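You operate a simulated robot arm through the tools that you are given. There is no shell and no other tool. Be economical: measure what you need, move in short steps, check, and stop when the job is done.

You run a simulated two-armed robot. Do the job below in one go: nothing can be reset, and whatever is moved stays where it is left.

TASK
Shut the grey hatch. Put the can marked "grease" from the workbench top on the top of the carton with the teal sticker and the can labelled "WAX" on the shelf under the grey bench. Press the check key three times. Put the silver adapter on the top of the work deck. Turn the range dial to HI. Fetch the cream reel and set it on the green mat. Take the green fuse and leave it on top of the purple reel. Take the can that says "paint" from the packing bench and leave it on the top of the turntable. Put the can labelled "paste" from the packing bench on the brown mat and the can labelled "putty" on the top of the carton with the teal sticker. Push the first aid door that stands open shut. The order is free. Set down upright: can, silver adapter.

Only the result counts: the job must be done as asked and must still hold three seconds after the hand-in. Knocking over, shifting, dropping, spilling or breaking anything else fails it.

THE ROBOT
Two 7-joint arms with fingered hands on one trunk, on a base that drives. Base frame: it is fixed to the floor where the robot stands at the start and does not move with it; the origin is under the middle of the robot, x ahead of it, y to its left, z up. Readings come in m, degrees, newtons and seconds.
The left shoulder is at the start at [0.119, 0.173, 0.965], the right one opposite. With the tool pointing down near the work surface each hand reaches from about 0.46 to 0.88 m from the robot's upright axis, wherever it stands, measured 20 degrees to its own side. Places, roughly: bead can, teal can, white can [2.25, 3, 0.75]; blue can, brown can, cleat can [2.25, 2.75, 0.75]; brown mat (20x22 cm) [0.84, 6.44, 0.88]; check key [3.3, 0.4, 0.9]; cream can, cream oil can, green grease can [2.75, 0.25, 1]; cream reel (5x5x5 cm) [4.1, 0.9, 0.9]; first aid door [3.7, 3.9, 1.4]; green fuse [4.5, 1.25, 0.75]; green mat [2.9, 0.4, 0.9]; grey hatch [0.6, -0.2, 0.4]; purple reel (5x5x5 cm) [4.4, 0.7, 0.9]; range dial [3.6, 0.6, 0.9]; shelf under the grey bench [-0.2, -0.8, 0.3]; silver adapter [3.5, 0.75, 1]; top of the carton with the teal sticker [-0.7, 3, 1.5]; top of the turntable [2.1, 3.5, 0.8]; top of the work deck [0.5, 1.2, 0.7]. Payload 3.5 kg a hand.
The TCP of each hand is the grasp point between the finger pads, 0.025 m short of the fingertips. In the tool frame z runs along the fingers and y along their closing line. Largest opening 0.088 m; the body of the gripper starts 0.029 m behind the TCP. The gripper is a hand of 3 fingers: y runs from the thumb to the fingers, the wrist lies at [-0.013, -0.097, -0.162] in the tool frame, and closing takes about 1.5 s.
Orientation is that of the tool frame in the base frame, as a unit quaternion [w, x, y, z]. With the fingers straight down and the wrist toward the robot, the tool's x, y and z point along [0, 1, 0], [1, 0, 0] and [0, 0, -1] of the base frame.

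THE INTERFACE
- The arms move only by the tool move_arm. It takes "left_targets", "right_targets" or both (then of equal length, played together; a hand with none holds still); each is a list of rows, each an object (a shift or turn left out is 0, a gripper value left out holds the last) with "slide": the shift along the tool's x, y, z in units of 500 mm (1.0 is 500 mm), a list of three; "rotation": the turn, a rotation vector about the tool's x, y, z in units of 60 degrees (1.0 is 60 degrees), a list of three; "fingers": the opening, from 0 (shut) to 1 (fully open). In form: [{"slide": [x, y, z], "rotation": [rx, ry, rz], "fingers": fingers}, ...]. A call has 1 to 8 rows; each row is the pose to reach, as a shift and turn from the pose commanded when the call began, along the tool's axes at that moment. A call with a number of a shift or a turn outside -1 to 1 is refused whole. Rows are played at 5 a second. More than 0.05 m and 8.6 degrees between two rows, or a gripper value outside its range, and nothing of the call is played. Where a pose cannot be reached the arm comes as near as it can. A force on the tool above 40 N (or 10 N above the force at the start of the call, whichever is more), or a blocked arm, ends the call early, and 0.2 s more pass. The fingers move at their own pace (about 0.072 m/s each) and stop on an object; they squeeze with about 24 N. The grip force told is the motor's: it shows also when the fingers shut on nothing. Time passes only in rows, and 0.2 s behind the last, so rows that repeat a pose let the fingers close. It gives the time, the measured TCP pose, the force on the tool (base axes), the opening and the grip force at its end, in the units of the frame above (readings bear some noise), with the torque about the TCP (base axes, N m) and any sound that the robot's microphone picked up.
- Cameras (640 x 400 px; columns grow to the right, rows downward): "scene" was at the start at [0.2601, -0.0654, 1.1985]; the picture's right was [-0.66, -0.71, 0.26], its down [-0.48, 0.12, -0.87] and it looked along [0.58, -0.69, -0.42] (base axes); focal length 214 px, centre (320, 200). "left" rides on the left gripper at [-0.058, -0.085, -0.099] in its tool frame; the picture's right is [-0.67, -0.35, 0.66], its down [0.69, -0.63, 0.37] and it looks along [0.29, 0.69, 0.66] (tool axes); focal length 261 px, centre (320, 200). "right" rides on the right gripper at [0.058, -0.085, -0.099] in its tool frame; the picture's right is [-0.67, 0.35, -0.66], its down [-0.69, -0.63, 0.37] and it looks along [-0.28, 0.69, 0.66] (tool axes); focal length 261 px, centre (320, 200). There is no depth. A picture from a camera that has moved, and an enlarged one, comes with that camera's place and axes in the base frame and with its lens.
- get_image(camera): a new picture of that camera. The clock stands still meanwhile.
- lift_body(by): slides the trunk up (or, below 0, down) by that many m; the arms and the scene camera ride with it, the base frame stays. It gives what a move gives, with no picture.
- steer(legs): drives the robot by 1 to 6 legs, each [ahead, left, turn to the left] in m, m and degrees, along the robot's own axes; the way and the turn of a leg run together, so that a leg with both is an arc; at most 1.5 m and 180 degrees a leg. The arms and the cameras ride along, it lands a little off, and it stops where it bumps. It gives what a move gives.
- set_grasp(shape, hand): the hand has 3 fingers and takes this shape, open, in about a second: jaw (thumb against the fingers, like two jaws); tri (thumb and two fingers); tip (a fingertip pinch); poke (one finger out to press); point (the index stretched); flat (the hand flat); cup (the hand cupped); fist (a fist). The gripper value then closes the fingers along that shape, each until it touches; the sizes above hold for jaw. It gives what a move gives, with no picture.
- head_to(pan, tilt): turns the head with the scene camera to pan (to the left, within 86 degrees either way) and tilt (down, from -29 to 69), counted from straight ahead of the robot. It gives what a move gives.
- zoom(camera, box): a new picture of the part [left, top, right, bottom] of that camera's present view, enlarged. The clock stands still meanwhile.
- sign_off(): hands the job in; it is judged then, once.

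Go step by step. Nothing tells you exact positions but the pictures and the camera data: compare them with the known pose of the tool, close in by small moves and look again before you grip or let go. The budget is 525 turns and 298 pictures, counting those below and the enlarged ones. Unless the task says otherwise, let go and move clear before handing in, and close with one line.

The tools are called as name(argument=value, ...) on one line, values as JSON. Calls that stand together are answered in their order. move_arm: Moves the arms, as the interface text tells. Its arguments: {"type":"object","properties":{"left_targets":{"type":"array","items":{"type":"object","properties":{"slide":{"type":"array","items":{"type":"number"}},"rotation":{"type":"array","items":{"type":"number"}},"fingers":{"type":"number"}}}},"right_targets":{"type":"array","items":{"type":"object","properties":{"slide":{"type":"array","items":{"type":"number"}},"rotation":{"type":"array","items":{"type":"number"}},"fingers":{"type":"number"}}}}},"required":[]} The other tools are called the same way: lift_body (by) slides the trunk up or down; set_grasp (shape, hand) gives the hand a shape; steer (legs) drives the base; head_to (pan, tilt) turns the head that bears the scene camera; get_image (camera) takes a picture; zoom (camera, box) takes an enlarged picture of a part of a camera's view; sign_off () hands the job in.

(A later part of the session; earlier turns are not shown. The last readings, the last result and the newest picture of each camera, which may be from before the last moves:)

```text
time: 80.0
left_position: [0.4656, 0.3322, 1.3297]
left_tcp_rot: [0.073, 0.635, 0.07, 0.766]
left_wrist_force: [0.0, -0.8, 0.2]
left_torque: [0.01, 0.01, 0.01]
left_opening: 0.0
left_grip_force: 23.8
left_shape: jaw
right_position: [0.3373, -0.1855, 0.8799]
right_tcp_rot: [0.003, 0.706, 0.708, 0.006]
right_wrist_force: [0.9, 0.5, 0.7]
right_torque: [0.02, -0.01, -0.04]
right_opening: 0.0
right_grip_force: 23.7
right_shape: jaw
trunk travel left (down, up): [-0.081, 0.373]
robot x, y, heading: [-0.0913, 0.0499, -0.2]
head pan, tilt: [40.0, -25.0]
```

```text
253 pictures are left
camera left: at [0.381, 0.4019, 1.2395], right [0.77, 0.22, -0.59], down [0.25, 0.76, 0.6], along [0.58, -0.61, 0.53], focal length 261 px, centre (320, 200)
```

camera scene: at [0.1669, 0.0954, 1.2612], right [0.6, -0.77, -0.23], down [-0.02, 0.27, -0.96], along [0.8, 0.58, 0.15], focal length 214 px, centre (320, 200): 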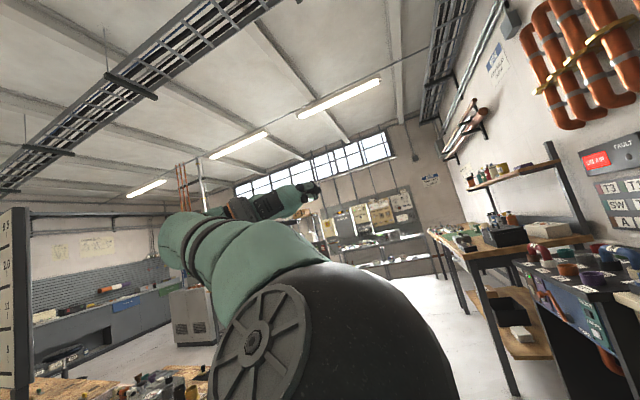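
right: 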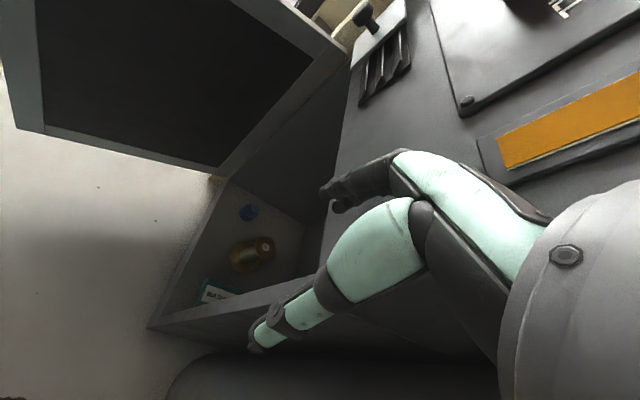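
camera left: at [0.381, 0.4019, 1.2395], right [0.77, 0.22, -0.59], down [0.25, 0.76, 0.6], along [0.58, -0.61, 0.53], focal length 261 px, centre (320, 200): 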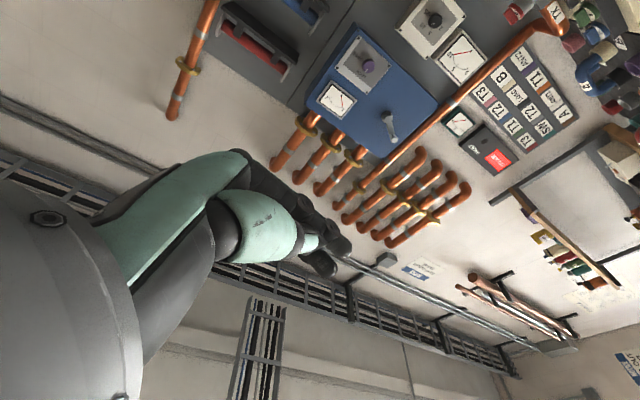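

move_arm(left_targets=[{"slide": [0.08, 0.02, 0], "rotation": [0, 0.14, 0]}, {"slide": [0.16, 0.05, 0], "rotation": [0, 0.28, 0]}, {"slide": [0.23, 0.1, 0], "rotation": [0, 0.42, 0]}, {"slide": [0.29, 0.17, 0], "rotation": [0, 0.56, 0]}, {"slide": [0.34, 0.25, 0], "rotation": [0, 0.7, 0]}, {"slide": [0.38, 0.33, 0], "rotation": [0, 0.84, 0]}, {"slide": [0.4, 0.42, 0], "rotation": [0, 0.98, 0]}, {"slide": [0.41, 0.5, 0], "rotation": [0, 1.0, 0]}])

get_image(camera="scene")

```text
time: 81.8
left_position: [0.4228, 0.1237, 1.5778]
left_tcp_rot: [0.027, 0.167, 0.095, 0.981]
left_wrist_force: [0.0, -0.5, 0.2]
left_torque: [-0.01, 0.02, 0.01]
left_opening: 0.0001
left_grip_force: 24.4
left_shape: jaw
right_position: [0.3381, -0.1865, 0.8809]
right_tcp_rot: [0.002, 0.706, 0.708, 0.008]
right_wrist_force: [-0.5, -0.2, -0.3]
right_torque: [0.05, 0.01, 0.01]
right_opening: 0.0
right_grip_force: 23.8
right_shape: jaw
trunk travel left (down, up): [-0.081, 0.373]
robot x, y, heading: [-0.0935, 0.0505, -0.1]
head pan, tilt: [40.0, -25.0]
```

```text
252 pictures are left
camera scene: at [0.1662, 0.0941, 1.2616], right [0.6, -0.77, -0.23], down [-0.02, 0.27, -0.96], along [0.8, 0.58, 0.15], focal length 214 px, centre (320, 200)
```

scene: 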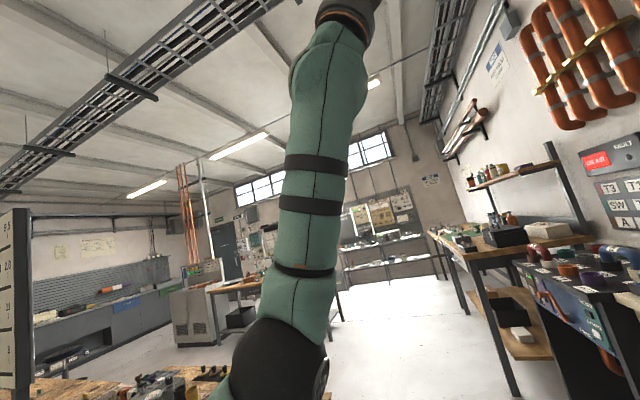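

move_arm(left_targets=[{"slide": [-0.04, 0.05, -0.05], "rotation": [0, -0.14, 0]}, {"slide": [-0.08, 0.1, -0.1], "rotation": [0, -0.28, 0]}, {"slide": [-0.12, 0.14, -0.16], "rotation": [0, -0.42, 0]}, {"slide": [-0.16, 0.18, -0.22], "rotation": [0, -0.56, 0]}, {"slide": [-0.2, 0.21, -0.28], "rotation": [0, -0.7, 0]}, {"slide": [-0.24, 0.24, -0.34], "rotation": [0, -0.84, 0]}, {"slide": [-0.28, 0.27, -0.39], "rotation": [0, -0.98, 0]}, {"slide": [-0.33, 0.3, -0.44], "rotation": [0, -1.0, 0]}])

get_image(camera="scene")

```text
time: 83.6
left_position: [0.5038, -0.0758, 1.3487]
left_tcp_rot: [0.073, 0.637, 0.069, 0.764]
left_wrist_force: [0.3, -0.1, 0.0]
left_torque: [-0.01, 0.0, 0.0]
left_opening: 0.0002
left_grip_force: 24.0
left_shape: jaw
right_position: [0.3394, -0.185, 0.8782]
right_tcp_rot: [0.003, 0.705, 0.709, 0.007]
right_wrist_force: [-1.1, 0.8, -0.9]
right_torque: [0.01, 0.03, 0.03]
right_opening: 0.0
right_grip_force: 24.0
right_shape: jaw
trunk travel left (down, up): [-0.081, 0.373]
robot x, y, heading: [-0.0919, 0.046, -0.0]
head pan, tilt: [40.0, -25.0]
```

```text
251 pictures are left
camera scene: at [0.1679, 0.0949, 1.261], right [0.6, -0.77, -0.23], down [-0.02, 0.27, -0.96], along [0.8, 0.58, 0.15], focal length 214 px, centre (320, 200)
```

scene: 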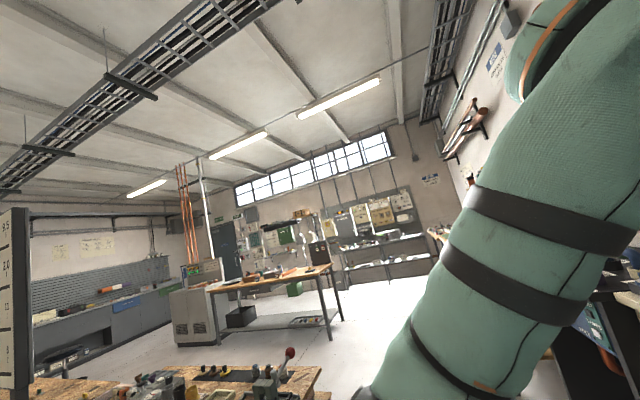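

move_arm(left_targets=[{"slide": [-0.016, -0.03, 0], "rotation": [0.085, -0.07, -0.058]}, {"slide": [-0.032, -0.06, 0], "rotation": [0.171, -0.141, -0.116]}, {"slide": [-0.048, -0.09, -0.01], "rotation": [0.256, -0.211, -0.174]}, {"slide": [-0.065, -0.12, -0.01], "rotation": [0.341, -0.281, -0.231]}, {"slide": [-0.08, -0.15, -0.02], "rotation": [0.427, -0.352, -0.289]}, {"slide": [-0.1, -0.18, -0.02], "rotation": [0.512, -0.422, -0.347]}, {"slide": [-0.115, -0.21, -0.03], "rotation": [0.598, -0.493, -0.405]}, {"slide": [-0.13, -0.236, -0.03], "rotation": [0.683, -0.563, -0.463]}])

move_arm(left_targets=[{"rotation": [0.085, -0.07, -0.058]}, {"rotation": [0.171, -0.141, -0.116]}, {"rotation": [0.256, -0.211, -0.174]}, {"rotation": [0.341, -0.281, -0.231]}, {"rotation": [0.427, -0.352, -0.289]}, {"rotation": [0.512, -0.422, -0.347]}, {"rotation": [0.598, -0.493, -0.405]}, {"rotation": [0.683, -0.563, -0.463]}])

head_to(pan=25, tilt=15)

get_image(camera="scene")

```text
time: 85.6
left_position: [0.539, 0.06, 1.2172]
left_tcp_rot: [0.007, 0.779, 0.475, 0.411]
left_wrist_force: [-0.6, -0.3, -0.9]
left_torque: [-0.01, -0.02, 0.02]
left_opening: 0.0001
left_grip_force: 24.4
left_shape: jaw
right_position: [0.339, -0.1842, 0.8801]
right_tcp_rot: [0.003, 0.706, 0.708, 0.007]
right_wrist_force: [-0.1, 0.8, 0.2]
right_torque: [-0.02, 0.01, -0.03]
right_opening: 0.0
right_grip_force: 23.9
right_shape: jaw
trunk travel left (down, up): [-0.081, 0.373]
robot x, y, heading: [-0.0977, 0.0498, -0.1]
head pan, tilt: [40.0, -25.0]
stopped in row 8 (left hand): the arm was blocked; the commanded pose is now the measured one
```

```text
time: 86.2
left_position: [0.5853, 0.0893, 1.1089]
left_tcp_rot: [-0.075, 0.784, 0.564, 0.248]
left_wrist_force: [-0.2, -0.4, -1.0]
left_torque: [0.04, 0.0, -0.02]
left_opening: 0.0
left_grip_force: 23.7
left_shape: jaw
right_position: [0.3395, -0.186, 0.8788]
right_tcp_rot: [0.003, 0.706, 0.708, 0.007]
right_wrist_force: [0.6, -0.5, -0.5]
right_torque: [0.01, 0.01, 0.01]
right_opening: 0.0001
right_grip_force: 24.1
right_shape: jaw
trunk travel left (down, up): [-0.081, 0.373]
robot x, y, heading: [-0.0914, 0.0484, -0.1]
head pan, tilt: [40.0, -25.0]
stopped in row 3 (left hand): the arm was blocked; the commanded pose is now the measured one
```

```text
time: 87.2
left_position: [0.5848, 0.0891, 1.1102]
left_tcp_rot: [-0.075, 0.783, 0.565, 0.249]
left_wrist_force: [-0.3, -0.1, -0.6]
left_torque: [0.01, 0.01, -0.03]
left_opening: 0.0002
left_grip_force: 24.3
left_shape: jaw
right_position: [0.3386, -0.1853, 0.88]
right_tcp_rot: [0.003, 0.706, 0.708, 0.006]
right_wrist_force: [-0.1, 0.4, -0.1]
right_torque: [0.03, -0.01, -0.02]
right_opening: 0.0001
right_grip_force: 24.2
right_shape: jaw
trunk travel left (down, up): [-0.081, 0.373]
robot x, y, heading: [-0.0961, 0.0479, -0.2]
head pan, tilt: [25.0, 15.0]
```

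```text
250 pictures are left
camera scene: at [0.1737, 0.0892, 1.1947], right [0.4, -0.91, -0.15], down [-0.56, -0.11, -0.82], along [0.73, 0.41, -0.55], focal length 214 px, centre (320, 200)
```

scene: 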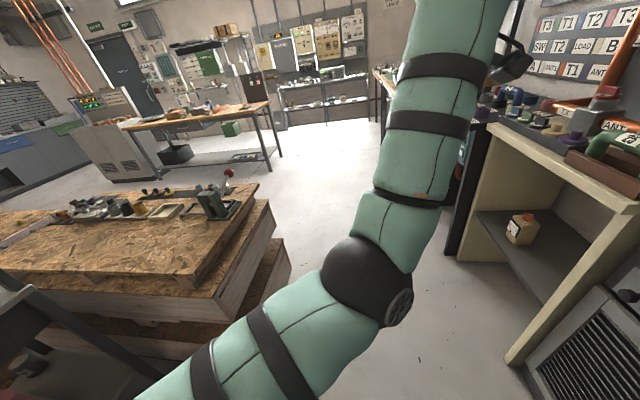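

move_arm(left_targets=[{"slide": [-0.01, -0.03, 0.07]}, {"slide": [-0.02, -0.06, 0.14]}, {"slide": [-0.03, -0.09, 0.21]}, {"slide": [-0.04, -0.12, 0.28]}, {"slide": [-0.05, -0.15, 0.35]}, {"slide": [-0.06, -0.18, 0.42]}, {"slide": [-0.07, -0.216, 0.5]}])

get_image(camera="scene")

```text
time: 89.0
left_position: [0.5614, 0.231, 0.8713]
left_tcp_rot: [-0.093, 0.761, 0.581, 0.273]
left_wrist_force: [1.0, -0.4, 0.2]
left_torque: [0.01, -0.01, 0.02]
left_opening: 0.0
left_grip_force: 24.0
left_shape: jaw
right_position: [0.3385, -0.1859, 0.8799]
right_tcp_rot: [0.003, 0.706, 0.708, 0.007]
right_wrist_force: [0.7, 0.8, 0.3]
right_torque: [-0.01, 0.04, 0.0]
right_opening: 0.0
right_grip_force: 24.0
right_shape: jaw
trunk travel left (down, up): [-0.081, 0.373]
robot x, y, heading: [-0.0982, 0.0527, -0.1]
head pan, tilt: [25.0, 15.0]
stopped in row 7 (left hand): the arm was blocked; the commanded pose is now the measured one
```

```text
249 pictures are left
camera scene: at [0.1736, 0.0891, 1.1947], right [0.39, -0.91, -0.15], down [-0.56, -0.11, -0.82], along [0.73, 0.41, -0.55], focal length 214 px, centre (320, 200)
```

scene: 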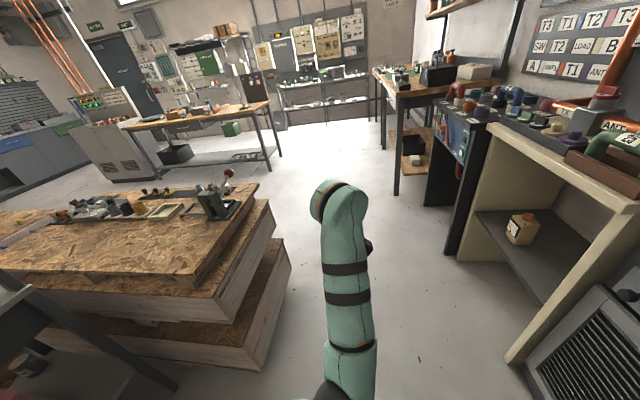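

move_arm(left_targets=[{"slide": [0.03, 0, -0.05], "rotation": [0.05, -0.1, -0.05]}, {"slide": [0.05, 0, -0.08], "rotation": [0.1, -0.2, -0.1]}, {"slide": [0.07, 0, -0.11], "rotation": [0.15, -0.3, -0.15]}, {"slide": [0.08, 0, -0.14], "rotation": [0.2, -0.4, -0.2]}, {"slide": [0.08, 0, -0.14], "rotation": [0.247, -0.503, -0.247]}])

get_image(camera="scene")

```text
time: 90.4
left_position: [0.5383, 0.2937, 0.8792]
left_tcp_rot: [-0.06, 0.664, 0.745, -0.035]
left_wrist_force: [-0.2, -0.2, 0.2]
left_torque: [-0.01, -0.03, 0.0]
left_opening: 0.0
left_grip_force: 23.9
left_shape: jaw
right_position: [0.3385, -0.1848, 0.88]
right_tcp_rot: [0.003, 0.706, 0.708, 0.006]
right_wrist_force: [1.2, -1.0, -0.8]
right_torque: [0.0, -0.05, 0.01]
right_opening: 0.0001
right_grip_force: 24.0
right_shape: jaw
trunk travel left (down, up): [-0.081, 0.373]
robot x, y, heading: [-0.0948, 0.0465, 0.0]
head pan, tilt: [25.0, 15.0]
stopped in row 5 (left hand): the arm was blocked; the commanded pose is now the measured one
```

```text
248 pictures are left
camera scene: at [0.1736, 0.0894, 1.1947], right [0.39, -0.91, -0.15], down [-0.56, -0.11, -0.82], along [0.73, 0.41, -0.55], focal length 214 px, centre (320, 200)
```

scene: 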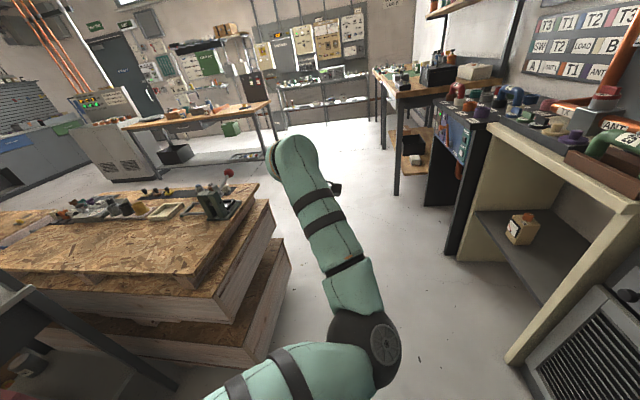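

The elbow falls inward again. I take the hand up and over in the way that worked, and lower it differently this time.

move_arm(left_targets=[{"slide": [0, 0, -0.01], "rotation": [0, 0, 0.14]}, {"slide": [0, 0, -0.02], "rotation": [0, 0, 0.28]}, {"slide": [0, 0, -0.03], "rotation": [0, 0, 0.42]}, {"slide": [0, 0, -0.04], "rotation": [0, 0, 0.56]}, {"slide": [0, 0, -0.05], "rotation": [0, 0, 0.7]}, {"slide": [0, 0, -0.06], "rotation": [0, 0, 0.84]}, {"slide": [0, 0, -0.07], "rotation": [0, 0, 0.98]}])

move_arm(left_targets=[{"rotation": [0, 0.04, 0.13]}, {"rotation": [0, 0.08, 0.26]}, {"rotation": [0, 0.12, 0.39]}, {"rotation": [0, 0.16, 0.52]}])

```text
time: 92.0
left_position: [0.5416, 0.2882, 0.9093]
left_tcp_rot: [-0.037, 0.945, 0.318, -0.064]
left_wrist_force: [0.5, -0.3, 0.5]
left_torque: [0.01, -0.02, 0.01]
left_opening: 0.0
left_grip_force: 24.1
left_shape: jaw
right_position: [0.3383, -0.185, 0.8808]
right_tcp_rot: [0.002, 0.706, 0.708, 0.007]
right_wrist_force: [0.4, -1.2, -0.5]
right_torque: [0.01, -0.01, 0.0]
right_opening: 0.0
right_grip_force: 23.6
right_shape: jaw
trunk travel left (down, up): [-0.081, 0.373]
robot x, y, heading: [-0.0962, 0.0475, -0.2]
head pan, tilt: [25.0, 15.0]
```

```text
time: 93.0
left_position: [0.5424, 0.2868, 0.9143]
left_tcp_rot: [-0.043, 0.998, 0.046, 0.012]
left_wrist_force: [0.3, -0.9, 0.3]
left_torque: [0.01, 0.0, 0.01]
left_opening: 0.0002
left_grip_force: 23.9
left_shape: jaw
right_position: [0.3389, -0.1851, 0.8803]
right_tcp_rot: [0.003, 0.706, 0.708, 0.007]
right_wrist_force: [-0.3, -0.6, 0.0]
right_torque: [0.0, 0.04, 0.02]
right_opening: 0.0001
right_grip_force: 23.6
right_shape: jaw
trunk travel left (down, up): [-0.081, 0.373]
robot x, y, heading: [-0.0956, 0.0491, 0.1]
head pan, tilt: [25.0, 15.0]
```

get_image(camera="scene")

```text
247 pictures are left
camera scene: at [0.1737, 0.0892, 1.1947], right [0.39, -0.91, -0.15], down [-0.56, -0.11, -0.82], along [0.73, 0.41, -0.55], focal length 214 px, centre (320, 200)
```

scene: 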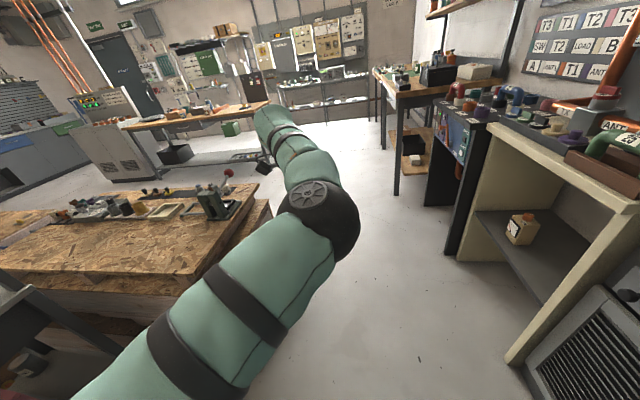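

move_arm(left_targets=[{"slide": [-0.01, -0.01, -0.08], "rotation": [0, 0.14, 0]}, {"slide": [-0.02, -0.02, -0.16], "rotation": [0, 0.28, 0]}, {"slide": [-0.03, -0.03, -0.24], "rotation": [0, 0.42, 0]}, {"slide": [-0.04, -0.04, -0.32], "rotation": [0, 0.56, 0]}, {"slide": [-0.05, -0.05, -0.4], "rotation": [0, 0.7, 0]}, {"slide": [-0.06, -0.06, -0.48], "rotation": [0, 0.84, 0]}, {"slide": [-0.07, -0.06, -0.56], "rotation": [0, 0.98, 0]}, {"slide": [-0.08, -0.06, -0.62], "rotation": [0, 1.0, 0]}])

```text
time: 93.7
left_position: [0.5198, 0.3543, 0.9395]
left_tcp_rot: [-0.059, 0.986, 0.1, 0.118]
left_wrist_force: [-0.3, -0.2, -0.3]
left_torque: [-0.02, -0.01, -0.02]
left_opening: 0.0001
left_grip_force: 23.7
left_shape: jaw
right_position: [0.3376, -0.1837, 0.8793]
right_tcp_rot: [0.003, 0.706, 0.708, 0.007]
right_wrist_force: [0.3, 0.1, -0.6]
right_torque: [-0.02, -0.01, 0.03]
right_opening: 0.0
right_grip_force: 23.9
right_shape: jaw
trunk travel left (down, up): [-0.081, 0.373]
robot x, y, heading: [-0.0969, 0.0499, 0.2]
head pan, tilt: [25.0, 15.0]
stopped in row 3 (left hand): the arm was blocked; the commanded pose is now the measured one
```

move_arm(left_targets=[{"slide": [0.04, -0.02, -0.03], "rotation": [0, 0.13, 0]}, {"slide": [0.08, -0.04, -0.06], "rotation": [0, 0.26, 0]}, {"slide": [0.12, -0.04, -0.1], "rotation": [0, 0.39, 0]}, {"slide": [0.16, -0.04, -0.16], "rotation": [0, 0.52, 0]}, {"slide": [0.16, -0.04, -0.22], "rotation": [0, 0.65, 0]}, {"slide": [0.16, -0.04, -0.28], "rotation": [0, 0.78, 0]}, {"slide": [0.16, -0.04, -0.34], "rotation": [0, 0.91, 0]}, {"slide": [0.16, -0.04, -0.4], "rotation": [0, 1.0, 0]}])

get_image(camera="scene")

```text
time: 95.7
left_position: [0.5373, 0.4032, 1.1574]
left_tcp_rot: [-0.113, 0.79, 0.098, 0.595]
left_wrist_force: [0.9, -0.1, -0.1]
left_torque: [0.02, -0.02, 0.0]
left_opening: 0.0
left_grip_force: 23.9
left_shape: jaw
right_position: [0.339, -0.1846, 0.8794]
right_tcp_rot: [0.003, 0.705, 0.709, 0.007]
right_wrist_force: [-0.5, -0.1, 0.1]
right_torque: [-0.01, 0.02, 0.02]
right_opening: 0.0
right_grip_force: 23.8
right_shape: jaw
trunk travel left (down, up): [-0.081, 0.373]
robot x, y, heading: [-0.0948, 0.0475, 0.2]
head pan, tilt: [25.0, 15.0]
stopped in row 8 (left hand): the arm was blocked; the commanded pose is now the measured one
```

```text
246 pictures are left
camera scene: at [0.1741, 0.0897, 1.1945], right [0.39, -0.91, -0.15], down [-0.56, -0.11, -0.82], along [0.73, 0.41, -0.55], focal length 214 px, centre (320, 200)
```

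scene: 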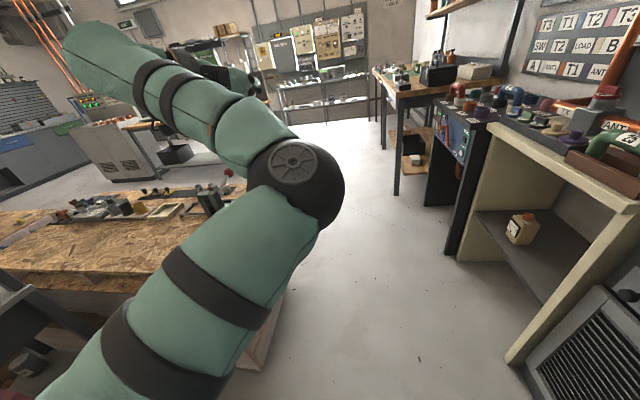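

move_arm(left_targets=[{"slide": [0.07, 0.0, -0.04], "rotation": [0, 0.14, 0]}, {"slide": [0.14, 0.01, -0.09], "rotation": [0, 0.28, 0]}, {"slide": [0.21, 0.03, -0.14], "rotation": [0, 0.42, 0]}, {"slide": [0.28, 0.06, -0.19], "rotation": [0, 0.56, 0]}, {"slide": [0.35, 0.1, -0.24], "rotation": [0, 0.7, 0]}, {"slide": [0.42, 0.14, -0.29], "rotation": [0, 0.84, 0]}, {"slide": [0.49, 0.18, -0.34], "rotation": [0, 0.98, 0]}, {"slide": [0.56, 0.22, -0.39], "rotation": [0, 1.0, 0]}])

get_image(camera="scene")

```text
time: 97.5
left_position: [0.4634, 0.2412, 1.4727]
left_tcp_rot: [-0.144, 0.384, 0.026, 0.911]
left_wrist_force: [-0.4, 0.1, 0.3]
left_torque: [0.0, 0.0, 0.02]
left_opening: 0.0
left_grip_force: 24.2
left_shape: jaw
right_position: [0.3374, -0.1849, 0.8812]
right_tcp_rot: [0.005, 0.706, 0.708, 0.008]
right_wrist_force: [0.2, -0.3, -0.3]
right_torque: [-0.03, -0.01, -0.02]
right_opening: 0.0
right_grip_force: 23.5
right_shape: jaw
trunk travel left (down, up): [-0.081, 0.373]
robot x, y, heading: [-0.095, 0.0519, -0.3]
head pan, tilt: [25.0, 15.0]
```

```text
245 pictures are left
camera scene: at [0.1722, 0.0885, 1.1952], right [0.39, -0.91, -0.15], down [-0.56, -0.11, -0.82], along [0.73, 0.41, -0.55], focal length 214 px, centre (320, 200)
```

scene: 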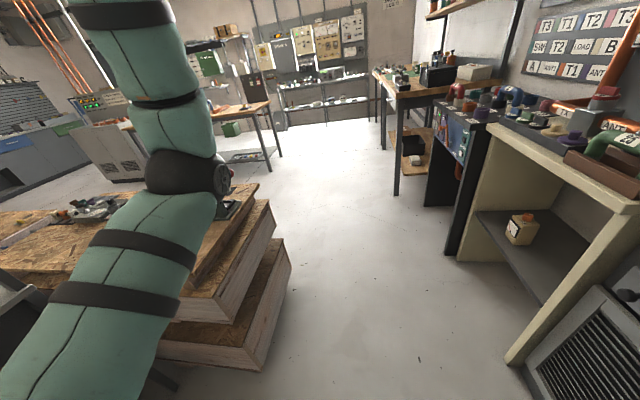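

move_arm(left_targets=[{"slide": [-0.06, 0.05, -0.03], "rotation": [0, -0.09, 0]}, {"slide": [-0.12, 0.1, -0.06], "rotation": [0, -0.18, 0]}, {"slide": [-0.18, 0.14, -0.09], "rotation": [0, -0.27, 0]}, {"slide": [-0.24, 0.19, -0.12], "rotation": [0, -0.36, 0]}, {"slide": [-0.3, 0.24, -0.15], "rotation": [0, -0.45, 0]}, {"slide": [-0.37, 0.28, -0.18], "rotation": [0, -0.55, 0]}, {"slide": [-0.44, 0.33, -0.21], "rotation": [0, -0.65, 0]}, {"slide": [-0.5, 0.38, -0.23], "rotation": [0, -0.75, 0]}])

get_image(camera="scene")

```text
time: 99.3
left_position: [0.6053, 0.1033, 1.2023]
left_tcp_rot: [-0.123, 0.705, 0.079, 0.694]
left_wrist_force: [1.0, 0.4, 0.8]
left_torque: [0.0, -0.02, 0.01]
left_opening: 0.0
left_grip_force: 24.0
left_shape: jaw
right_position: [0.3392, -0.1848, 0.8796]
right_tcp_rot: [0.003, 0.706, 0.708, 0.007]
right_wrist_force: [0.7, 0.2, 0.1]
right_torque: [0.01, -0.02, 0.0]
right_opening: 0.0
right_grip_force: 23.6
right_shape: jaw
trunk travel left (down, up): [-0.081, 0.373]
robot x, y, heading: [-0.0943, 0.0464, -0.0]
head pan, tilt: [25.0, 15.0]
```

```text
244 pictures are left
camera scene: at [0.1743, 0.0888, 1.1945], right [0.39, -0.91, -0.15], down [-0.56, -0.11, -0.82], along [0.73, 0.41, -0.55], focal length 214 px, centre (320, 200)
```

scene: 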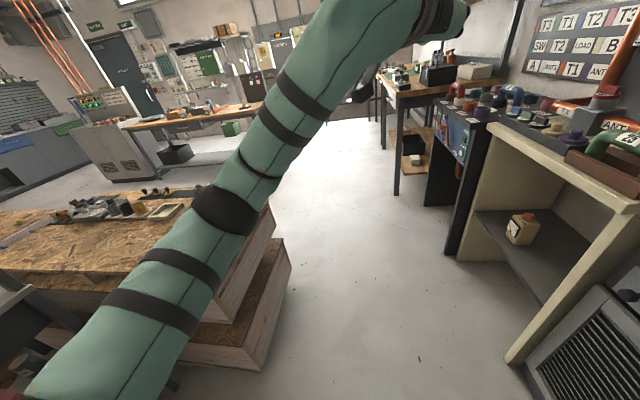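

move_arm(left_targets=[{"slide": [-0.03, 0, -0.01], "rotation": [0, 0, -0.13]}, {"slide": [-0.06, 0, -0.02], "rotation": [0, 0, -0.26]}, {"slide": [-0.09, 0, -0.03], "rotation": [0, 0, -0.39]}, {"slide": [-0.12, 0, -0.04], "rotation": [0, 0, -0.52]}, {"slide": [-0.15, 0, -0.05], "rotation": [0, 0, -0.65]}, {"slide": [-0.18, 0, -0.06], "rotation": [0, 0, -0.78]}, {"slide": [-0.21, 0, -0.07], "rotation": [0, 0, -0.91]}, {"slide": [-0.24, 0, -0.08], "rotation": [0, 0, -1.0]}])

get_image(camera="scene")

```text
time: 101.1
left_position: [0.5627, 0.0982, 1.0819]
left_tcp_rot: [0.242, 0.57, 0.422, 0.663]
left_wrist_force: [-0.6, 0.4, -0.4]
left_torque: [0.0, 0.01, 0.0]
left_opening: 0.0
left_grip_force: 24.0
left_shape: jaw
right_position: [0.3394, -0.1853, 0.8795]
right_tcp_rot: [0.003, 0.706, 0.708, 0.006]
right_wrist_force: [0.4, 0.3, -0.3]
right_torque: [-0.03, -0.01, -0.04]
right_opening: 0.0
right_grip_force: 23.8
right_shape: jaw
trunk travel left (down, up): [-0.081, 0.373]
robot x, y, heading: [-0.098, 0.0527, -0.0]
head pan, tilt: [25.0, 15.0]
```

```text
243 pictures are left
camera scene: at [0.1737, 0.0891, 1.1947], right [0.39, -0.91, -0.15], down [-0.56, -0.11, -0.82], along [0.73, 0.41, -0.55], focal length 214 px, centre (320, 200)
```

scene: 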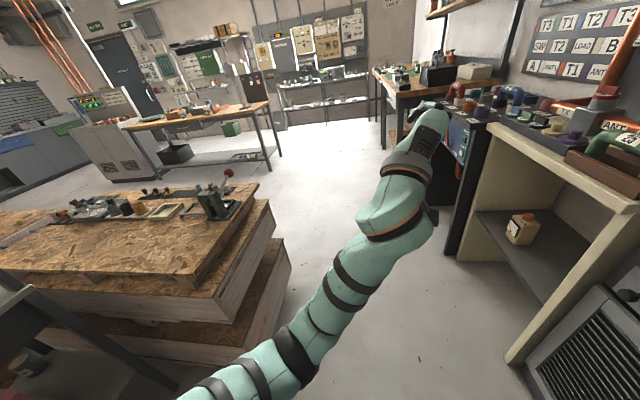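

move_arm(left_targets=[{"slide": [-0.015, -0.02, 0], "rotation": [0.12, -0.057, -0.02]}, {"slide": [-0.03, -0.045, 0], "rotation": [0.244, -0.114, -0.04]}, {"slide": [-0.045, -0.07, 0], "rotation": [0.367, -0.17, -0.06]}, {"slide": [-0.06, -0.095, 0], "rotation": [0.49, -0.228, -0.08]}, {"slide": [-0.08, -0.12, 0], "rotation": [0.61, -0.285, -0.1]}, {"slide": [-0.095, -0.145, 0], "rotation": [0.735, -0.342, -0.12]}, {"slide": [-0.11, -0.167, 0], "rotation": [0.857, -0.4, -0.14]}])

move_arm(left_targets=[{"rotation": [0.12, -0.057, -0.02]}, {"rotation": [0.244, -0.114, -0.04]}, {"rotation": [0.367, -0.17, -0.06]}, {"rotation": [0.5, -0.232, -0.083]}])

get_image(camera="scene")

```text
time: 102.9
left_position: [0.5737, 0.1317, 0.9851]
left_tcp_rot: [0.078, 0.686, 0.661, 0.293]
left_wrist_force: [-0.6, -0.1, -0.3]
left_torque: [0.01, -0.02, 0.03]
left_opening: 0.0
left_grip_force: 24.3
left_shape: jaw
right_position: [0.3382, -0.1838, 0.8798]
right_tcp_rot: [0.004, 0.706, 0.708, 0.008]
right_wrist_force: [0.5, 0.2, -0.5]
right_torque: [-0.03, -0.02, 0.04]
right_opening: 0.0
right_grip_force: 23.9
right_shape: jaw
trunk travel left (down, up): [-0.081, 0.373]
robot x, y, heading: [-0.095, 0.0457, 0.0]
head pan, tilt: [25.0, 15.0]
stopped in row 7 (left hand): the arm was blocked; the commanded pose is now the measured one
```

```text
refused: row 4 steps farther than a row can; nothing moved
```

```text
242 pictures are left
camera scene: at [0.1737, 0.0894, 1.1946], right [0.39, -0.91, -0.15], down [-0.56, -0.11, -0.82], along [0.73, 0.41, -0.55], focal length 214 px, centre (320, 200)
```

scene: 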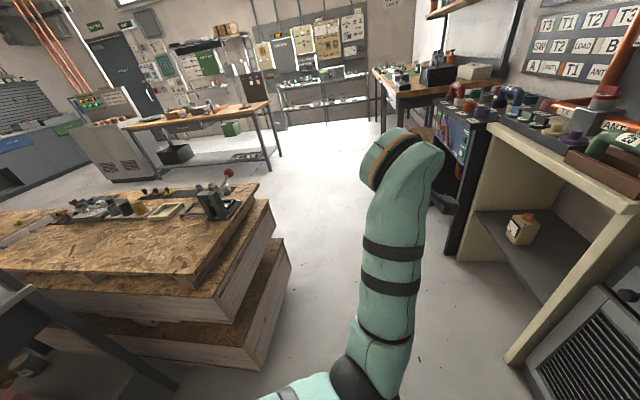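

move_arm(left_targets=[{"slide": [-0.026, -0.044, 0.073]}, {"slide": [-0.053, -0.088, 0.147]}, {"slide": [-0.08, -0.133, 0.22]}, {"slide": [-0.106, -0.178, 0.293]}, {"slide": [-0.133, -0.222, 0.366]}, {"slide": [-0.16, -0.26, 0.44]}])

get_image(camera="scene")

```text
time: 104.5
left_position: [0.5898, 0.1778, 0.7238]
left_tcp_rot: [0.05, 0.671, 0.658, 0.338]
left_wrist_force: [0.1, 0.9, -0.2]
left_torque: [0.01, 0.0, -0.02]
left_opening: 0.0001
left_grip_force: 24.1
left_shape: jaw
right_position: [0.3387, -0.1846, 0.8799]
right_tcp_rot: [0.003, 0.706, 0.708, 0.007]
right_wrist_force: [-0.4, -0.4, -0.7]
right_torque: [-0.02, 0.0, 0.0]
right_opening: 0.0
right_grip_force: 23.8
right_shape: jaw
trunk travel left (down, up): [-0.081, 0.373]
robot x, y, heading: [-0.0934, 0.05, -0.1]
head pan, tilt: [25.0, 15.0]
stopped in row 6 (left hand): the arm was blocked; the commanded pose is now the measured one
```

```text
241 pictures are left
camera scene: at [0.1735, 0.0894, 1.1947], right [0.39, -0.91, -0.15], down [-0.56, -0.11, -0.82], along [0.73, 0.41, -0.55], focal length 214 px, centre (320, 200)
```

scene: 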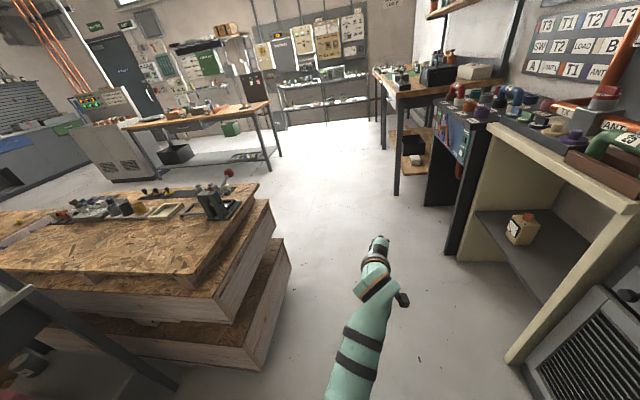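

move_arm(left_targets=[{"slide": [0, 0.03, 0.0], "rotation": [0.107, -0.08, -0.004]}, {"slide": [0, 0.06, 0.01], "rotation": [0.214, -0.16, -0.007]}, {"slide": [0, 0.08, 0.02], "rotation": [0.32, -0.239, -0.01]}, {"slide": [0, 0.1, 0.03], "rotation": [0.427, -0.318, -0.014]}, {"slide": [0, 0.1, 0.04], "rotation": [0.534, -0.398, -0.018]}])

get_image(camera="scene")

```text
time: 105.7
left_position: [0.6425, 0.1738, 0.7346]
left_tcp_rot: [0.003, 0.709, 0.705, -0.005]
left_wrist_force: [0.2, -0.6, -0.5]
left_torque: [-0.02, 0.02, -0.02]
left_opening: 0.0001
left_grip_force: 24.3
left_shape: jaw
right_position: [0.3379, -0.1841, 0.8794]
right_tcp_rot: [0.003, 0.706, 0.708, 0.007]
right_wrist_force: [0.3, -0.4, -0.8]
right_torque: [-0.01, -0.02, -0.01]
right_opening: 0.0001
right_grip_force: 24.0
right_shape: jaw
trunk travel left (down, up): [-0.081, 0.373]
robot x, y, heading: [-0.0932, 0.0496, -0.0]
head pan, tilt: [25.0, 15.0]
```

```text
240 pictures are left
camera scene: at [0.1739, 0.0894, 1.1946], right [0.39, -0.91, -0.15], down [-0.56, -0.11, -0.82], along [0.73, 0.41, -0.55], focal length 214 px, centre (320, 200)
```

scene: 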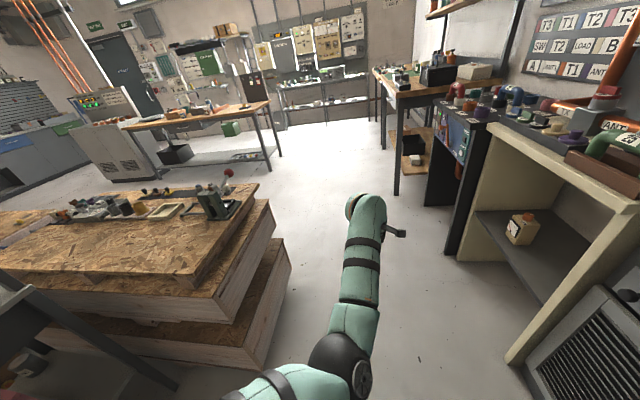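

move_arm(left_targets=[{"slide": [0.01, -0.06, -0.02]}, {"slide": [0.02, -0.12, -0.04]}, {"slide": [0.03, -0.18, -0.06]}, {"slide": [0.04, -0.24, -0.08]}, {"slide": [0.05, -0.3, -0.1]}])

get_image(camera="scene")

```text
time: 107.1
left_position: [0.5023, 0.2415, 0.7937]
left_tcp_rot: [-0.01, 0.687, 0.726, 0.031]
left_wrist_force: [0.0, -1.0, 0.1]
left_torque: [-0.02, 0.0, 0.01]
left_opening: 0.0
left_grip_force: 23.9
left_shape: jaw
right_position: [0.3391, -0.185, 0.8792]
right_tcp_rot: [0.004, 0.706, 0.708, 0.006]
right_wrist_force: [0.2, -0.4, -0.1]
right_torque: [-0.02, 0.0, 0.0]
right_opening: 0.0001
right_grip_force: 23.9
right_shape: jaw
trunk travel left (down, up): [-0.081, 0.373]
robot x, y, heading: [-0.0956, 0.0523, -0.1]
head pan, tilt: [25.0, 15.0]
stopped in row 5 (left hand): the arm was blocked; the commanded pose is now the measured one
```

```text
239 pictures are left
camera scene: at [0.174, 0.0893, 1.1945], right [0.39, -0.91, -0.15], down [-0.56, -0.11, -0.82], along [0.73, 0.41, -0.55], focal length 214 px, centre (320, 200)
```

scene: 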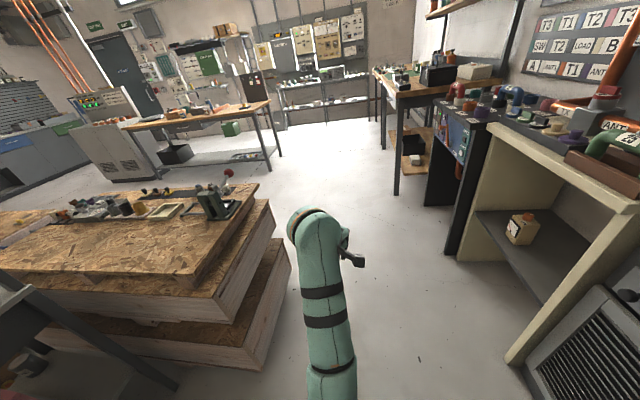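

The left arm is usable again, in its nominal pose. Now I drive to the workbench.

steer(legs=[[0.3, 0.18, 0], [1.0, 0.15, 0]])

head_to(pan=-10, tilt=5)

get_image(camera="scene")

```text
time: 114.2
left_position: [1.7985, 0.5783, 0.7937]
left_tcp_rot: [-0.01, 0.685, 0.728, 0.031]
left_wrist_force: [0.0, -0.3, 0.1]
left_torque: [-0.03, 0.04, -0.01]
left_opening: 0.0002
left_grip_force: 23.6
left_shape: jaw
right_position: [1.6379, 0.1527, 0.8795]
right_tcp_rot: [0.003, 0.704, 0.71, 0.008]
right_wrist_force: [0.1, 0.8, -0.2]
right_torque: [-0.01, -0.01, 0.01]
right_opening: 0.0
right_grip_force: 24.0
right_shape: jaw
trunk travel left (down, up): [-0.081, 0.373]
robot x, y, heading: [1.2034, 0.3833, 0.2]
head pan, tilt: [25.0, 15.0]
```

```text
time: 115.2
left_position: [1.7982, 0.5794, 0.794]
left_tcp_rot: [-0.011, 0.685, 0.728, 0.032]
left_wrist_force: [0.7, 1.2, 0.8]
left_torque: [0.0, 0.01, -0.01]
left_opening: 0.0
left_grip_force: 24.4
left_shape: jaw
right_position: [1.6375, 0.1529, 0.879]
right_tcp_rot: [0.003, 0.704, 0.711, 0.006]
right_wrist_force: [0.5, -0.3, 0.8]
right_torque: [0.0, 0.02, -0.02]
right_opening: 0.0
right_grip_force: 24.0
right_shape: jaw
trunk travel left (down, up): [-0.081, 0.373]
robot x, y, heading: [1.2012, 0.3847, 0.3]
head pan, tilt: [-10.0, 5.0]
```

```text
238 pictures are left
camera scene: at [1.4829, 0.3699, 1.2077], right [-0.16, -0.99, 0.06], down [-0.44, 0.01, -0.9], along [0.89, -0.17, -0.43], focal length 214 px, centre (320, 200)
```

scene: 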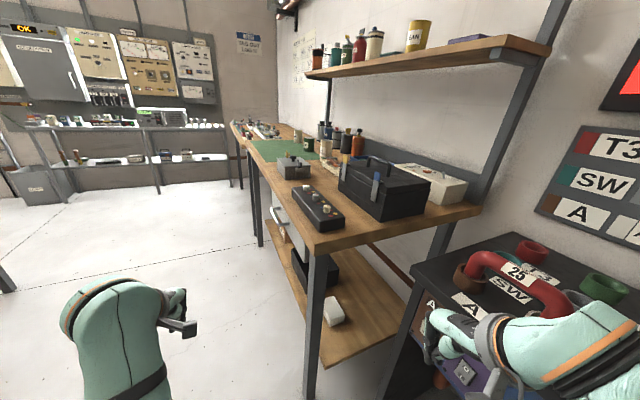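

zoom(camera="scene", box=[220, 20, 480, 240])

```text
1.82 times, centred on (350, 130) of scene
camera zoom: at [1.4829, 0.3699, 1.2077], right [-0.16, -0.99, 0.06], down [-0.44, 0.01, -0.9], along [0.89, -0.17, -0.43], focal length 390 px, centre (266, 327)
```

zoom: 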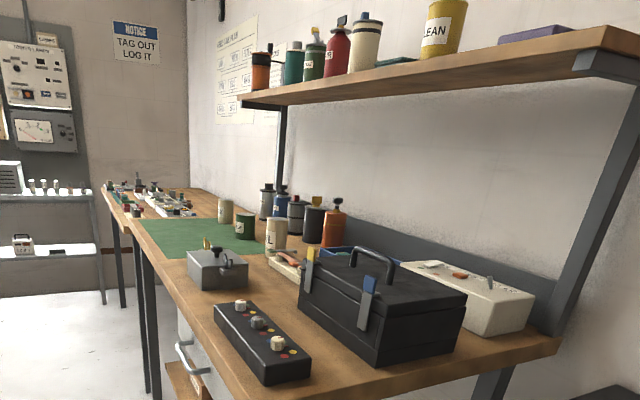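

lift_body(by=0.28)

steer(legs=[[1.0, 0.6, 0], [0.5, 0.05, 0]])

head_to(pan=-60, tilt=15)

get_image(camera="scene")

```text
time: 118.1
left_position: [1.7998, 0.5883, 1.0741]
left_tcp_rot: [-0.015, 0.68, 0.732, 0.035]
left_wrist_force: [-0.3, 0.0, -0.4]
left_torque: [-0.02, 0.03, 0.0]
left_opening: 0.0001
left_grip_force: 24.3
left_shape: jaw
right_position: [1.6387, 0.153, 1.1598]
right_tcp_rot: [0.003, 0.704, 0.71, 0.007]
right_wrist_force: [-1.0, 0.8, 0.6]
right_torque: [0.0, 0.02, 0.02]
right_opening: 0.0002
right_grip_force: 24.0
right_shape: jaw
trunk travel left (down, up): [-0.361, 0.093]
robot x, y, heading: [1.2036, 0.3829, 0.2]
head pan, tilt: [-10.0, 5.0]
```

```text
time: 126.5
left_position: [3.2822, 1.2485, 1.0772]
left_tcp_rot: [-0.013, 0.679, 0.733, 0.037]
left_wrist_force: [0.0, -0.1, -0.2]
left_torque: [-0.03, -0.01, -0.01]
left_opening: 0.0003
left_grip_force: 24.2
left_shape: jaw
right_position: [3.1216, 0.8114, 1.1597]
right_tcp_rot: [0.004, 0.702, 0.712, 0.008]
right_wrist_force: [0.0, 1.1, 0.4]
right_torque: [0.01, 0.02, -0.01]
right_opening: 0.0001
right_grip_force: 24.0
right_shape: jaw
trunk travel left (down, up): [-0.361, 0.093]
robot x, y, heading: [2.6871, 1.0458, 0.5]
head pan, tilt: [-10.0, 5.0]
```

```text
time: 127.7
left_position: [3.2841, 1.251, 1.0761]
left_tcp_rot: [-0.013, 0.679, 0.733, 0.037]
left_wrist_force: [0.9, 0.4, 0.3]
left_torque: [-0.03, 0.02, 0.01]
left_opening: 0.0
left_grip_force: 23.4
left_shape: jaw
right_position: [3.1222, 0.8114, 1.1601]
right_tcp_rot: [0.003, 0.703, 0.711, 0.007]
right_wrist_force: [0.5, -0.4, 0.5]
right_torque: [0.0, 0.01, 0.02]
right_opening: 0.0
right_grip_force: 24.0
right_shape: jaw
trunk travel left (down, up): [-0.361, 0.093]
robot x, y, heading: [2.6886, 1.0425, 0.6]
head pan, tilt: [-60.0, 15.0]
```

```text
236 pictures are left
camera scene: at [2.7387, 0.9622, 1.5475], right [-0.86, -0.51, 0.02], down [-0.15, 0.22, -0.96], along [0.48, -0.83, -0.27], focal length 214 px, centre (320, 200)
```

scene: 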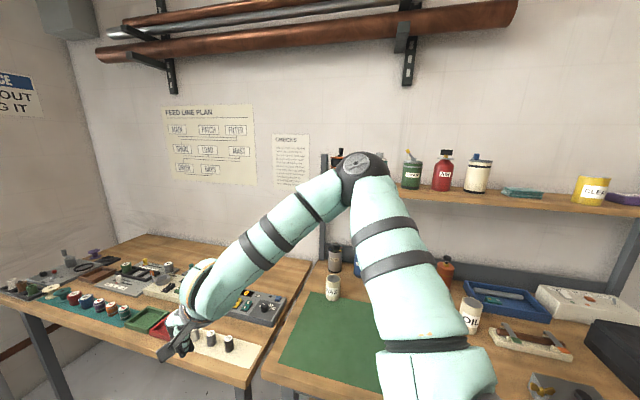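

steer(legs=[[0, 0, -74]])

head_to(pan=-5, tilt=35)

get_image(camera="scene")

```text
time: 131.3
left_position: [3.0506, 0.5247, 1.0767]
left_tcp_rot: [0.012, 0.983, 0.177, 0.037]
left_wrist_force: [-0.1, 0.7, -0.2]
left_torque: [0.02, 0.0, 0.0]
left_opening: 0.0003
left_grip_force: 23.3
left_shape: jaw
right_position: [2.5859, 0.5606, 1.1607]
right_tcp_rot: [0.006, 0.99, 0.144, 0.004]
right_wrist_force: [-0.2, -0.4, 0.2]
right_torque: [-0.02, 0.0, 0.04]
right_opening: 0.0
right_grip_force: 24.2
right_shape: jaw
trunk travel left (down, up): [-0.361, 0.093]
robot x, y, heading: [2.686, 1.0396, -73.5]
head pan, tilt: [-60.0, 15.0]
```

```text
time: 132.5
left_position: [3.0513, 0.5261, 1.0771]
left_tcp_rot: [0.011, 0.983, 0.178, 0.037]
left_wrist_force: [0.7, 0.2, 0.8]
left_torque: [-0.01, 0.01, 0.0]
left_opening: 0.0001
left_grip_force: 24.1
left_shape: jaw
right_position: [2.5848, 0.561, 1.1599]
right_tcp_rot: [0.007, 0.989, 0.144, 0.003]
right_wrist_force: [0.7, -0.2, 0.6]
right_torque: [-0.02, 0.01, -0.01]
right_opening: 0.0001
right_grip_force: 24.6
right_shape: jaw
trunk travel left (down, up): [-0.361, 0.093]
robot x, y, heading: [2.6868, 1.0425, -73.7]
head pan, tilt: [-5.0, 35.0]
```

```text
235 pictures are left
camera scene: at [2.7057, 0.9533, 1.5145], right [-0.98, -0.2, 0.0], down [-0.12, 0.58, -0.81], along [0.16, -0.79, -0.59], focal length 214 px, centre (320, 200)
```

scene: 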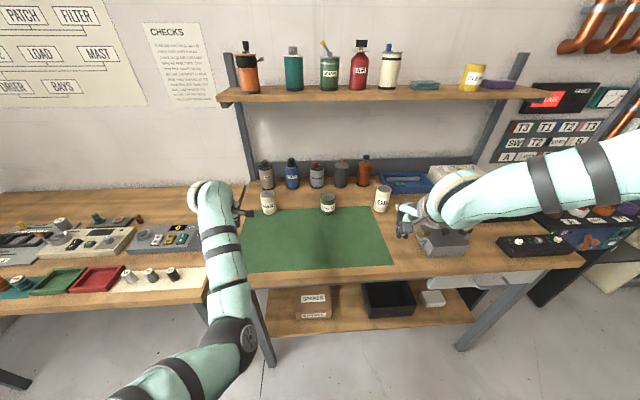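

zoom(camera="scene", box=[240, 150, 420, 270])

```text
3.33 times, centred on (330, 210) of scene
camera zoom: at [2.7057, 0.9533, 1.5145], right [-0.98, -0.2, 0.0], down [-0.12, 0.58, -0.81], along [0.16, -0.79, -0.59], focal length 715 px, centre (287, 167)
```

zoom: 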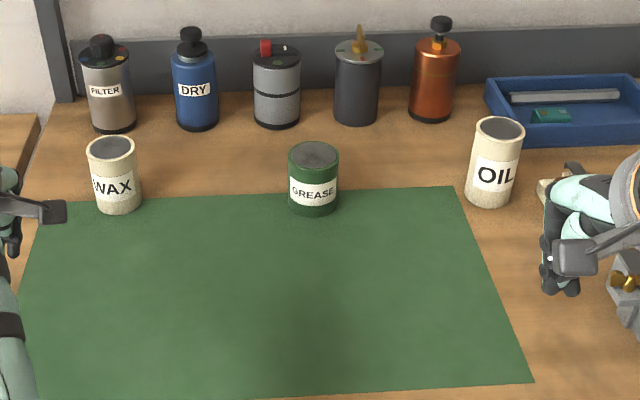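

The cans read WAX (left), GREASE (middle) and OIL (right), and the bench top is at about z 0.895. I turn the right hand to a side grasp (fingers forward, tilted 25° down) for the grease can.

move_arm(right_targets=[{"rotation": [-0.06, -0.06, -0.094], "fingers": 1}, {"rotation": [-0.12, -0.12, -0.189]}, {"rotation": [-0.18, -0.18, -0.283]}, {"rotation": [-0.24, -0.24, -0.378]}, {"rotation": [-0.3, -0.3, -0.472]}, {"rotation": [-0.36, -0.36, -0.567]}, {"rotation": [-0.421, -0.421, -0.661]}])

move_arm(right_targets=[{"rotation": [-0.06, -0.06, -0.094]}, {"rotation": [-0.12, -0.12, -0.189]}, {"rotation": [-0.18, -0.18, -0.283]}, {"rotation": [-0.24, -0.24, -0.378]}, {"rotation": [-0.3, -0.3, -0.472]}, {"rotation": [-0.36, -0.36, -0.567]}, {"rotation": [-0.421, -0.421, -0.661]}])

get_image(camera="scene")

```text
time: 134.1
left_position: [3.0503, 0.5256, 1.0774]
left_tcp_rot: [0.012, 0.983, 0.178, 0.038]
left_wrist_force: [-0.6, 0.7, 0.5]
left_torque: [0.01, 0.01, -0.01]
left_opening: 0.0001
left_grip_force: 24.3
left_shape: jaw
right_position: [2.5848, 0.5609, 1.1595]
right_tcp_rot: [0.249, 0.834, 0.458, -0.179]
right_wrist_force: [0.1, 0.3, 0.0]
right_torque: [-0.02, 0.02, -0.01]
right_opening: 0.0878
right_grip_force: 0.1
right_shape: jaw
trunk travel left (down, up): [-0.361, 0.093]
robot x, y, heading: [2.6861, 1.0404, -73.7]
head pan, tilt: [-5.0, 35.0]
```

```text
time: 135.7
left_position: [3.0519, 0.5258, 1.0762]
left_tcp_rot: [0.012, 0.983, 0.177, 0.037]
left_wrist_force: [0.6, 0.4, 0.5]
left_torque: [-0.02, -0.01, 0.01]
left_opening: 0.0
left_grip_force: 24.4
left_shape: jaw
right_position: [2.5856, 0.5606, 1.16]
right_tcp_rot: [0.437, 0.502, 0.673, -0.323]
right_wrist_force: [0.0, -0.5, -0.1]
right_torque: [0.0, 0.0, 0.01]
right_opening: 0.0876
right_grip_force: 0.0
right_shape: jaw
trunk travel left (down, up): [-0.361, 0.093]
robot x, y, heading: [2.6872, 1.043, -73.6]
head pan, tilt: [-5.0, 35.0]
```

```text
233 pictures are left
camera scene: at [2.7054, 0.9533, 1.5145], right [-0.98, -0.2, 0.0], down [-0.12, 0.58, -0.8], along [0.16, -0.79, -0.59], focal length 214 px, centre (320, 200)
```

scene: 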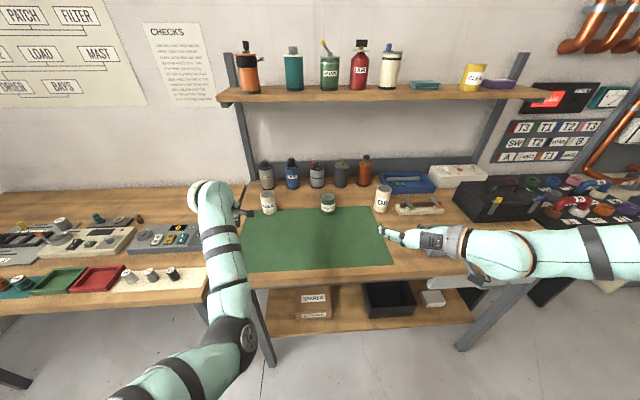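

move_arm(left_targets=[{"rotation": [-0.056, 0.056, 0.096], "fingers": 1}, {"rotation": [-0.111, 0.111, 0.193]}, {"rotation": [-0.167, 0.167, 0.289]}, {"rotation": [-0.223, 0.223, 0.386]}, {"rotation": [-0.279, 0.279, 0.482]}, {"rotation": [-0.334, 0.334, 0.579]}, {"rotation": [-0.39, 0.39, 0.675]}])

move_arm(left_targets=[{"rotation": [-0.056, 0.056, 0.096]}, {"rotation": [-0.111, 0.111, 0.193]}, {"rotation": [-0.167, 0.167, 0.289]}, {"rotation": [-0.223, 0.223, 0.386]}, {"rotation": [-0.279, 0.279, 0.482]}, {"rotation": [-0.334, 0.334, 0.579]}, {"rotation": [-0.39, 0.39, 0.675]}])

get_image(camera="scene")

```text
time: 137.3
left_position: [3.0504, 0.526, 1.0763]
left_tcp_rot: [0.158, 0.933, -0.182, 0.267]
left_wrist_force: [0.1, -0.4, -0.4]
left_torque: [-0.05, 0.01, -0.01]
left_opening: 0.088
left_grip_force: 0.1
left_shape: jaw
right_position: [2.5859, 0.5611, 1.1601]
right_tcp_rot: [0.436, 0.503, 0.673, -0.323]
right_wrist_force: [-0.6, 0.5, -0.3]
right_torque: [0.0, 0.03, 0.01]
right_opening: 0.0877
right_grip_force: 0.1
right_shape: jaw
trunk travel left (down, up): [-0.361, 0.093]
robot x, y, heading: [2.6903, 1.0429, -73.7]
head pan, tilt: [-5.0, 35.0]
```

```text
time: 138.9
left_position: [3.0518, 0.5262, 1.0761]
left_tcp_rot: [0.269, 0.692, -0.504, 0.441]
left_wrist_force: [0.2, 1.2, -0.3]
left_torque: [0.0, -0.02, -0.02]
left_opening: 0.0877
left_grip_force: 0.1
left_shape: jaw
right_position: [2.5863, 0.5608, 1.16]
right_tcp_rot: [0.437, 0.503, 0.672, -0.323]
right_wrist_force: [0.6, -0.3, 0.1]
right_torque: [-0.01, 0.03, 0.05]
right_opening: 0.0875
right_grip_force: 0.0
right_shape: jaw
trunk travel left (down, up): [-0.361, 0.093]
robot x, y, heading: [2.6876, 1.0392, -73.5]
head pan, tilt: [-5.0, 35.0]
```

```text
232 pictures are left
camera scene: at [2.7064, 0.9535, 1.5145], right [-0.98, -0.2, 0.0], down [-0.12, 0.58, -0.8], along [0.16, -0.79, -0.59], focal length 214 px, centre (320, 200)
```

scene: 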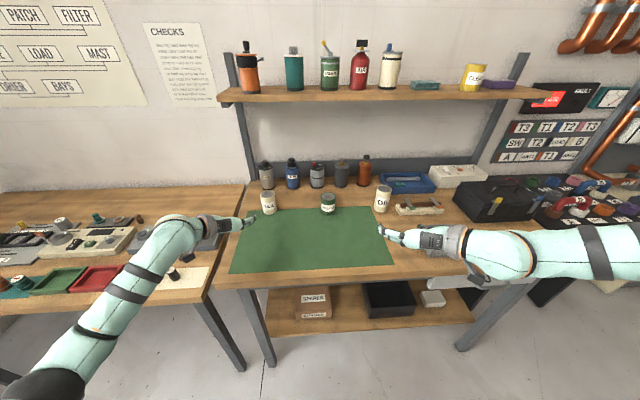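

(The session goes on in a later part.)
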